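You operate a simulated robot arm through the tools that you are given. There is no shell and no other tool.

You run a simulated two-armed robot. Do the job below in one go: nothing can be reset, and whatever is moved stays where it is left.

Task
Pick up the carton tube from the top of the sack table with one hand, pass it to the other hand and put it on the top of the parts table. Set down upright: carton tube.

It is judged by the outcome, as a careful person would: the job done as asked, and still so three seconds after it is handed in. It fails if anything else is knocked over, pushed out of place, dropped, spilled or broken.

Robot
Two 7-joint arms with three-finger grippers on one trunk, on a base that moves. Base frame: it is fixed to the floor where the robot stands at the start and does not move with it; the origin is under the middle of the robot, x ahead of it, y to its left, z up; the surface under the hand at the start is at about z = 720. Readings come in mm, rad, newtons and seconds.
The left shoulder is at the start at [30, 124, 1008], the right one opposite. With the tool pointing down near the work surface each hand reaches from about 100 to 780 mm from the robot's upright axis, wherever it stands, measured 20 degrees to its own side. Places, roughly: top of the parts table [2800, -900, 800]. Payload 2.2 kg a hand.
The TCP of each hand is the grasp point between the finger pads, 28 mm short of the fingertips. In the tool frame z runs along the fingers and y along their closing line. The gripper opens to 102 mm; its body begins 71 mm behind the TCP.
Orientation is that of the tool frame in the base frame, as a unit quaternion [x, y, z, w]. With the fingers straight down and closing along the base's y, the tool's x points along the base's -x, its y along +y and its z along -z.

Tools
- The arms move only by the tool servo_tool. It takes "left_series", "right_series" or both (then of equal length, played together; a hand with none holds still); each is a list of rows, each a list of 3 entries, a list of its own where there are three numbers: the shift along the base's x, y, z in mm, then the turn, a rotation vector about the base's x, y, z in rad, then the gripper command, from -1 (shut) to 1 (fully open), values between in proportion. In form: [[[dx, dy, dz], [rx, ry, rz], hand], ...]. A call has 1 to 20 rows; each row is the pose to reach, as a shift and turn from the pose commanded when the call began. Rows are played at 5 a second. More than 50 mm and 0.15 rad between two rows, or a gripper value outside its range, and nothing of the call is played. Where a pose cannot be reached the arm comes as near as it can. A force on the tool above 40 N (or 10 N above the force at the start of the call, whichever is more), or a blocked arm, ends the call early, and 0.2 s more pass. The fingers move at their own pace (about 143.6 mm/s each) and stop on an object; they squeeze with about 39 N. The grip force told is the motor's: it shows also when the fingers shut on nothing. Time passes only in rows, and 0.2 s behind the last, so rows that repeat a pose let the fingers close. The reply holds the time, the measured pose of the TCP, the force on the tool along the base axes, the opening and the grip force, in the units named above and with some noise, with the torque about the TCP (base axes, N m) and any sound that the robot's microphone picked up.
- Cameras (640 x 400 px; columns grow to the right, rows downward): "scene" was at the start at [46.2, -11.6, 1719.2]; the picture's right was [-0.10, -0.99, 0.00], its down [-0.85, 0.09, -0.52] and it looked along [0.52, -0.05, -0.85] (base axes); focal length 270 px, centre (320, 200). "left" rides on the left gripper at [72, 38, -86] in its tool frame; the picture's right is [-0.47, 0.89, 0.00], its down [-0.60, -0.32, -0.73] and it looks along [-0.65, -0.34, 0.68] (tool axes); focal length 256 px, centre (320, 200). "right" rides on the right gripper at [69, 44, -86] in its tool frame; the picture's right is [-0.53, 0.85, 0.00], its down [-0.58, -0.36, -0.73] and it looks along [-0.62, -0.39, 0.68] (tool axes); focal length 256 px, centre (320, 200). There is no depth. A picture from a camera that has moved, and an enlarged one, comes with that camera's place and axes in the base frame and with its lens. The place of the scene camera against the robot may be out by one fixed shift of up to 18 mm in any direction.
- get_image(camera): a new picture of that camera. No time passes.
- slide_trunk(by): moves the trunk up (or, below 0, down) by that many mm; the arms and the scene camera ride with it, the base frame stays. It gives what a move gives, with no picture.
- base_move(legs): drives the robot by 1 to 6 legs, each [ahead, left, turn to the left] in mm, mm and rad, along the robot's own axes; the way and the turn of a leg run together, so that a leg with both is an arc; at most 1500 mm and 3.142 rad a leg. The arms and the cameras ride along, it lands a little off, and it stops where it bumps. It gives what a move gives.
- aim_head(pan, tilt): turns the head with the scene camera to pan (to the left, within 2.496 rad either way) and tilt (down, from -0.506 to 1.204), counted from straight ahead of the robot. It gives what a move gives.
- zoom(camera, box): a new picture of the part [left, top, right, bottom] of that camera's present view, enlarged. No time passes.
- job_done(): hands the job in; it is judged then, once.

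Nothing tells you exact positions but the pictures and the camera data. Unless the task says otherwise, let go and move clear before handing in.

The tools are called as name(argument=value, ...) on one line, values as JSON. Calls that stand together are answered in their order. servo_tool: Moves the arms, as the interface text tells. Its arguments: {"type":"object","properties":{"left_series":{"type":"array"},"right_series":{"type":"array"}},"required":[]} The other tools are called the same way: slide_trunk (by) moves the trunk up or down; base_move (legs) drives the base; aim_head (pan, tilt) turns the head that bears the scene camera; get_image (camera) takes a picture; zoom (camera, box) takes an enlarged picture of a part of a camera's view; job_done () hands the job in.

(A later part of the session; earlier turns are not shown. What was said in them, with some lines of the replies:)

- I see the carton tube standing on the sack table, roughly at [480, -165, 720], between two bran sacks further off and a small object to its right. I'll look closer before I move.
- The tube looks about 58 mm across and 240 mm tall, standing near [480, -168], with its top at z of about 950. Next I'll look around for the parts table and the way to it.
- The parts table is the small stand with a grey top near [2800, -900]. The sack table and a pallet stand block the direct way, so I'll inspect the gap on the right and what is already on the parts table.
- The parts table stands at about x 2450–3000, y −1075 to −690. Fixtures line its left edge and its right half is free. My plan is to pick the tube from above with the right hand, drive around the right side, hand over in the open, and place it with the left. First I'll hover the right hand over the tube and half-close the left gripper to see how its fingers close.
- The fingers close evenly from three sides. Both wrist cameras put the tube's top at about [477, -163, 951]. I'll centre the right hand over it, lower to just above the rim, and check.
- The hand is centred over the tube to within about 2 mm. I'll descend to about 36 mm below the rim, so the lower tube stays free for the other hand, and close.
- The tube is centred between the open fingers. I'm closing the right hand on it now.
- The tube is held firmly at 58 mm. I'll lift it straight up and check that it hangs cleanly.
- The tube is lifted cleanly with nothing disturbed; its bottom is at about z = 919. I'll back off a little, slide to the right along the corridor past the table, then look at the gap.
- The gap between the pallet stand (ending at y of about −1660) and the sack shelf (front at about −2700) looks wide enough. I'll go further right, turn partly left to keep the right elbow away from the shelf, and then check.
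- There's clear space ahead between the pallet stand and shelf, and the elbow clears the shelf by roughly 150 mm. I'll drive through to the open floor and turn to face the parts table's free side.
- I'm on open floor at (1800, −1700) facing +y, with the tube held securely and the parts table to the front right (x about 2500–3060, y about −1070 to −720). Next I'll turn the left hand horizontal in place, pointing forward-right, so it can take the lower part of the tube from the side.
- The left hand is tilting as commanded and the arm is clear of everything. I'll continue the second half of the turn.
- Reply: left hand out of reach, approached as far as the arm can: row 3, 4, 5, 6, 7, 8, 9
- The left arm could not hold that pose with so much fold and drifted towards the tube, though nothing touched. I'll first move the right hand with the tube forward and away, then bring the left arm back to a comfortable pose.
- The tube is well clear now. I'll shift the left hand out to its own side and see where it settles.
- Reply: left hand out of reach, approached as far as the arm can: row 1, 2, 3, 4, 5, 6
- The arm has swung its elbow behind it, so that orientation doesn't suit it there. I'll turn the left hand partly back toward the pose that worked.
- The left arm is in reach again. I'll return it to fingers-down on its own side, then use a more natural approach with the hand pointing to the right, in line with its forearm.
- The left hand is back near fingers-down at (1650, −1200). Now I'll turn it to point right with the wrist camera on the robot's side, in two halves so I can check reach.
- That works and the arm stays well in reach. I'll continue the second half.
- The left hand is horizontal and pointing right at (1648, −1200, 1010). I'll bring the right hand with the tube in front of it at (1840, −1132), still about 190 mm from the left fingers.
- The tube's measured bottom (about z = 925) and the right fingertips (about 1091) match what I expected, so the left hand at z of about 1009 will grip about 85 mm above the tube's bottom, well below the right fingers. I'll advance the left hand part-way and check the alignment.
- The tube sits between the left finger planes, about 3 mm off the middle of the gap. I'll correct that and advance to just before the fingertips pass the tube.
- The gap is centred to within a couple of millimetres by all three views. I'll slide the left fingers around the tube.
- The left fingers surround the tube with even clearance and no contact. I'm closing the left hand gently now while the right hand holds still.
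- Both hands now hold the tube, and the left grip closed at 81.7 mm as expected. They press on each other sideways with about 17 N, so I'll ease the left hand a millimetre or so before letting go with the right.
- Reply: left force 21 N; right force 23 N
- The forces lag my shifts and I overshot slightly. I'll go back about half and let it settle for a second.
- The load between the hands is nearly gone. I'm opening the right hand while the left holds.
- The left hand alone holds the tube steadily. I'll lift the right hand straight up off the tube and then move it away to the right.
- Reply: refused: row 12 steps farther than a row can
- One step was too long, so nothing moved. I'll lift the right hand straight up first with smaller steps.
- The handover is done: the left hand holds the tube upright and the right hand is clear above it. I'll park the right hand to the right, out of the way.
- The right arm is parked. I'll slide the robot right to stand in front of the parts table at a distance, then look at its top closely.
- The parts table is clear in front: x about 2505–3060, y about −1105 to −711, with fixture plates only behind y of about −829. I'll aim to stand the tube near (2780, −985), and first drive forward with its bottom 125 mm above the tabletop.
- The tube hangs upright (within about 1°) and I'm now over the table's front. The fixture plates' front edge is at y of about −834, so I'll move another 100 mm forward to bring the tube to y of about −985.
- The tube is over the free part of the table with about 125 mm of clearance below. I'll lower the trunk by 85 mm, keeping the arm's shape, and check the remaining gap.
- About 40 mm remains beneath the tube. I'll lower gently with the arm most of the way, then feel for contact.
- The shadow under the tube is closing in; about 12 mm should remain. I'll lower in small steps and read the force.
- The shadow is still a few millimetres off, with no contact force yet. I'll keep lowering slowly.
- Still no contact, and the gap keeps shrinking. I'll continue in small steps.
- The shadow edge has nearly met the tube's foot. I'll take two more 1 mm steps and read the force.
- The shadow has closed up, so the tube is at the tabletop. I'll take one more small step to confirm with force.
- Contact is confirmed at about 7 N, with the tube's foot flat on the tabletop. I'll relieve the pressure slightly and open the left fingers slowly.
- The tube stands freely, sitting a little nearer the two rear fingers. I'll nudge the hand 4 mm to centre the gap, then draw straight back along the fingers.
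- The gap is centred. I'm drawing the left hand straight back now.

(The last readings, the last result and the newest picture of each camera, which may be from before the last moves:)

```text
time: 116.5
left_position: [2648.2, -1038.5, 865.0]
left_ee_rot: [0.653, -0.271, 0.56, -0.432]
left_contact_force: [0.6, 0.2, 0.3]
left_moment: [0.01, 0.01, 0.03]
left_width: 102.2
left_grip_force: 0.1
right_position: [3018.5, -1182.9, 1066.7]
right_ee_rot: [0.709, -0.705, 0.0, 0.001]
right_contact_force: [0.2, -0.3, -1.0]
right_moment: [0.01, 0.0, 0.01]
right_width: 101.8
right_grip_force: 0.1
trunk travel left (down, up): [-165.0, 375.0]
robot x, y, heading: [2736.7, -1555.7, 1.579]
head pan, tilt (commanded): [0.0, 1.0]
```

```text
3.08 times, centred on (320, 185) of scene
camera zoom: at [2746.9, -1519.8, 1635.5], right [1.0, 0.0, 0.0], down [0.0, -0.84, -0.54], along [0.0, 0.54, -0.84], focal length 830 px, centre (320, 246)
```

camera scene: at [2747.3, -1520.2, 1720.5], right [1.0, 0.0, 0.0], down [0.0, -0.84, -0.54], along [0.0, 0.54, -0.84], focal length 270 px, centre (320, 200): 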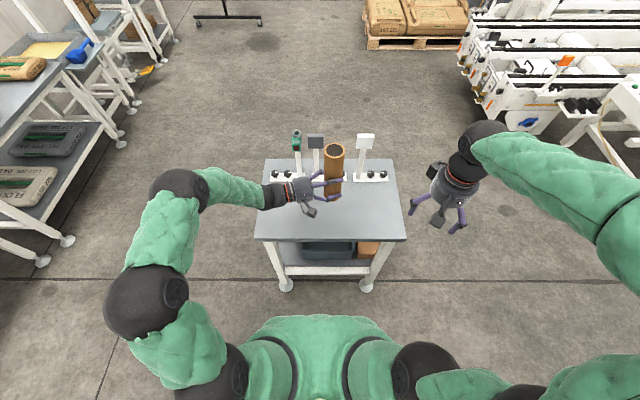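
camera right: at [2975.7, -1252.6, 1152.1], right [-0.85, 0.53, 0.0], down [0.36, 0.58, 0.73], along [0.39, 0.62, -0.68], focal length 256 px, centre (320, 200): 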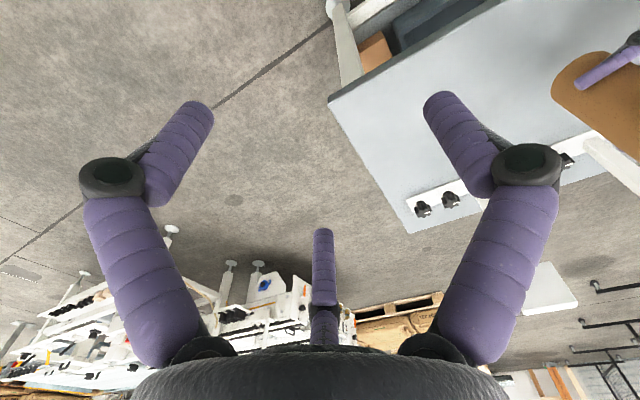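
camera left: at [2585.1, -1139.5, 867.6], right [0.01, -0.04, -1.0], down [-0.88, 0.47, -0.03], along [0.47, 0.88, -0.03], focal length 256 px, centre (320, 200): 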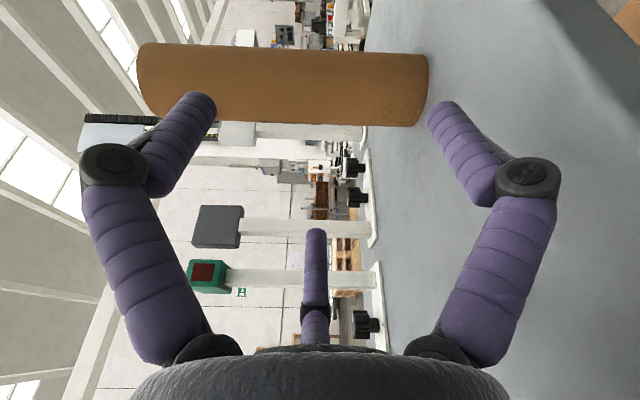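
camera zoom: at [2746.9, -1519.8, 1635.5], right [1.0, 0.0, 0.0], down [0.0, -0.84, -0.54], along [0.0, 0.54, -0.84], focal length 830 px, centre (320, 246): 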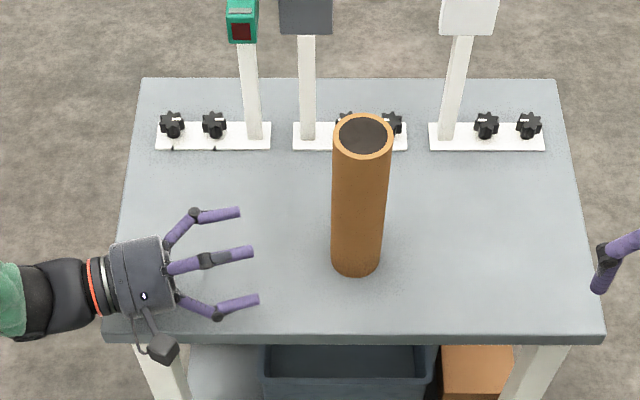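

The tube stands upright and free on the parts table, with the left hand clear of it. I'll raise the left hand a little, back the robot away, and take a final look.

servo_tool(left_series=[[[-15, -4, 15], [0, 0, 0], 1], [[-30, -8, 35], [0, 0, 0], 1], [[-45, -12, 60], [0, 0, 0], 1], [[-60, -16, 85], [0, 0, 0], 1], [[-70, -19, 100], [0, 0, 0], 1], [[-70, -19, 100], [0, 0, 0], 1]])

base_move(legs=[[-250, 0, 0]])

aim_head(pan=0.0, tilt=0.8)

get_image(camera="scene")

zoom(camera="scene", box=[250, 110, 410, 250])

```text
time: 117.9
left_position: [2577.6, -1057.8, 965.4]
left_ee_rot: [0.653, -0.27, 0.561, -0.431]
left_contact_force: [0.6, 0.1, 0.7]
left_moment: [-0.02, 0.05, -0.01]
left_width: 101.9
left_grip_force: 0.2
right_position: [3017.6, -1183.1, 1065.1]
right_ee_rot: [0.709, -0.705, 0.0, 0.0]
right_contact_force: [-0.6, 0.0, 0.6]
right_moment: [-0.03, 0.02, 0.01]
right_width: 102.2
right_grip_force: 0.1
trunk travel left (down, up): [-165.0, 375.0]
robot x, y, heading: [2737.7, -1557.9, 1.573]
head pan, tilt (commanded): [0.0, 1.0]
```

```text
time: 119.7
left_position: [2577.9, -1309.3, 965.4]
left_ee_rot: [0.653, -0.27, 0.56, -0.433]
left_contact_force: [0.1, -0.2, 0.1]
left_moment: [0.02, 0.01, 0.05]
left_width: 101.9
left_grip_force: 0.0
right_position: [3018.7, -1435.0, 1065.6]
right_ee_rot: [0.71, -0.704, 0.0, -0.001]
right_contact_force: [0.1, 0.0, 0.4]
right_moment: [0.05, 0.02, 0.03]
right_width: 101.8
right_grip_force: 0.0
trunk travel left (down, up): [-165.0, 375.0]
robot x, y, heading: [2742.7, -1808.7, 1.577]
head pan, tilt (commanded): [0.0, 1.0]
```

```text
time: 120.4
left_position: [2577.9, -1307.9, 965.1]
left_ee_rot: [0.653, -0.27, 0.561, -0.431]
left_contact_force: [0.5, 0.1, -0.1]
left_moment: [0.01, 0.01, 0.0]
left_width: 102.1
left_grip_force: 0.1
right_position: [3018.5, -1434.1, 1065.9]
right_ee_rot: [0.71, -0.704, 0.001, 0.0]
right_contact_force: [-0.1, -0.4, 0.1]
right_moment: [0.0, 0.0, -0.03]
right_width: 101.8
right_grip_force: 0.1
trunk travel left (down, up): [-165.0, 375.0]
robot x, y, heading: [2742.2, -1806.5, 1.583]
head pan, tilt (commanded): [0.0, 0.799]
```

```text
taken
camera scene: at [2748.4, -1759.7, 1650.5], right [1.0, 0.01, 0.0], down [0.0, -0.72, -0.7], along [0.0, 0.7, -0.72], focal length 270 px, centre (320, 200)
```

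scene: 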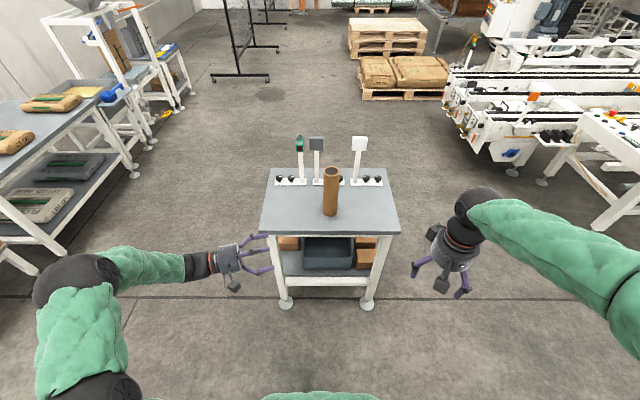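

```text
2.86 times, centred on (330, 180) of scene
camera zoom: at [2748.4, -1759.7, 1650.5], right [1.0, 0.01, 0.0], down [0.0, -0.72, -0.7], along [0.0, 0.7, -0.72], focal length 771 px, centre (291, 257)
```

zoom: 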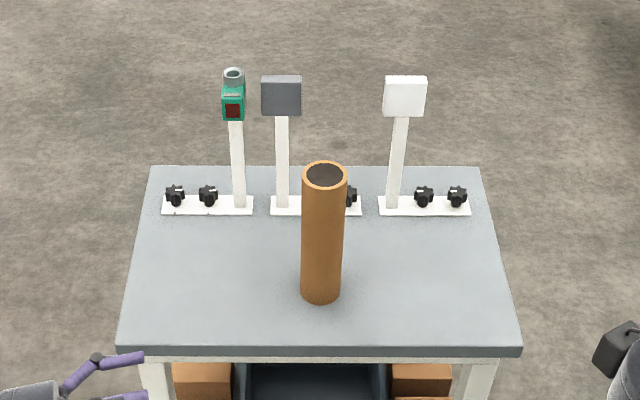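

The carton tube stands upright on the parts table, clear of the fixtures. Both hands are empty and away from it, and nothing else looks disturbed, so I'm handing the job in.

job_done()

```text
The job is handed in.
```

The carton tube is standing upright near the middle of the free front area of the parts table, and the job is handed in. I picked it up from the sack table with the right hand, passed it to the left hand on the open floor, and set it down with the left.

- **Final check:** after backing away, the last picture showed the tube standing on its own, clear of the fixtures. Both hands were empty and clear of the table.
- **Left arm drift:** while I was preparing the handover, the left arm could not reach the pose I had asked for and drifted towards the tube. It touched nothing. I moved the tube away and used a different hand position.
- **Surroundings:** I saw no sign that anything else was knocked over or moved. I did not go back to look at the sack table up close.
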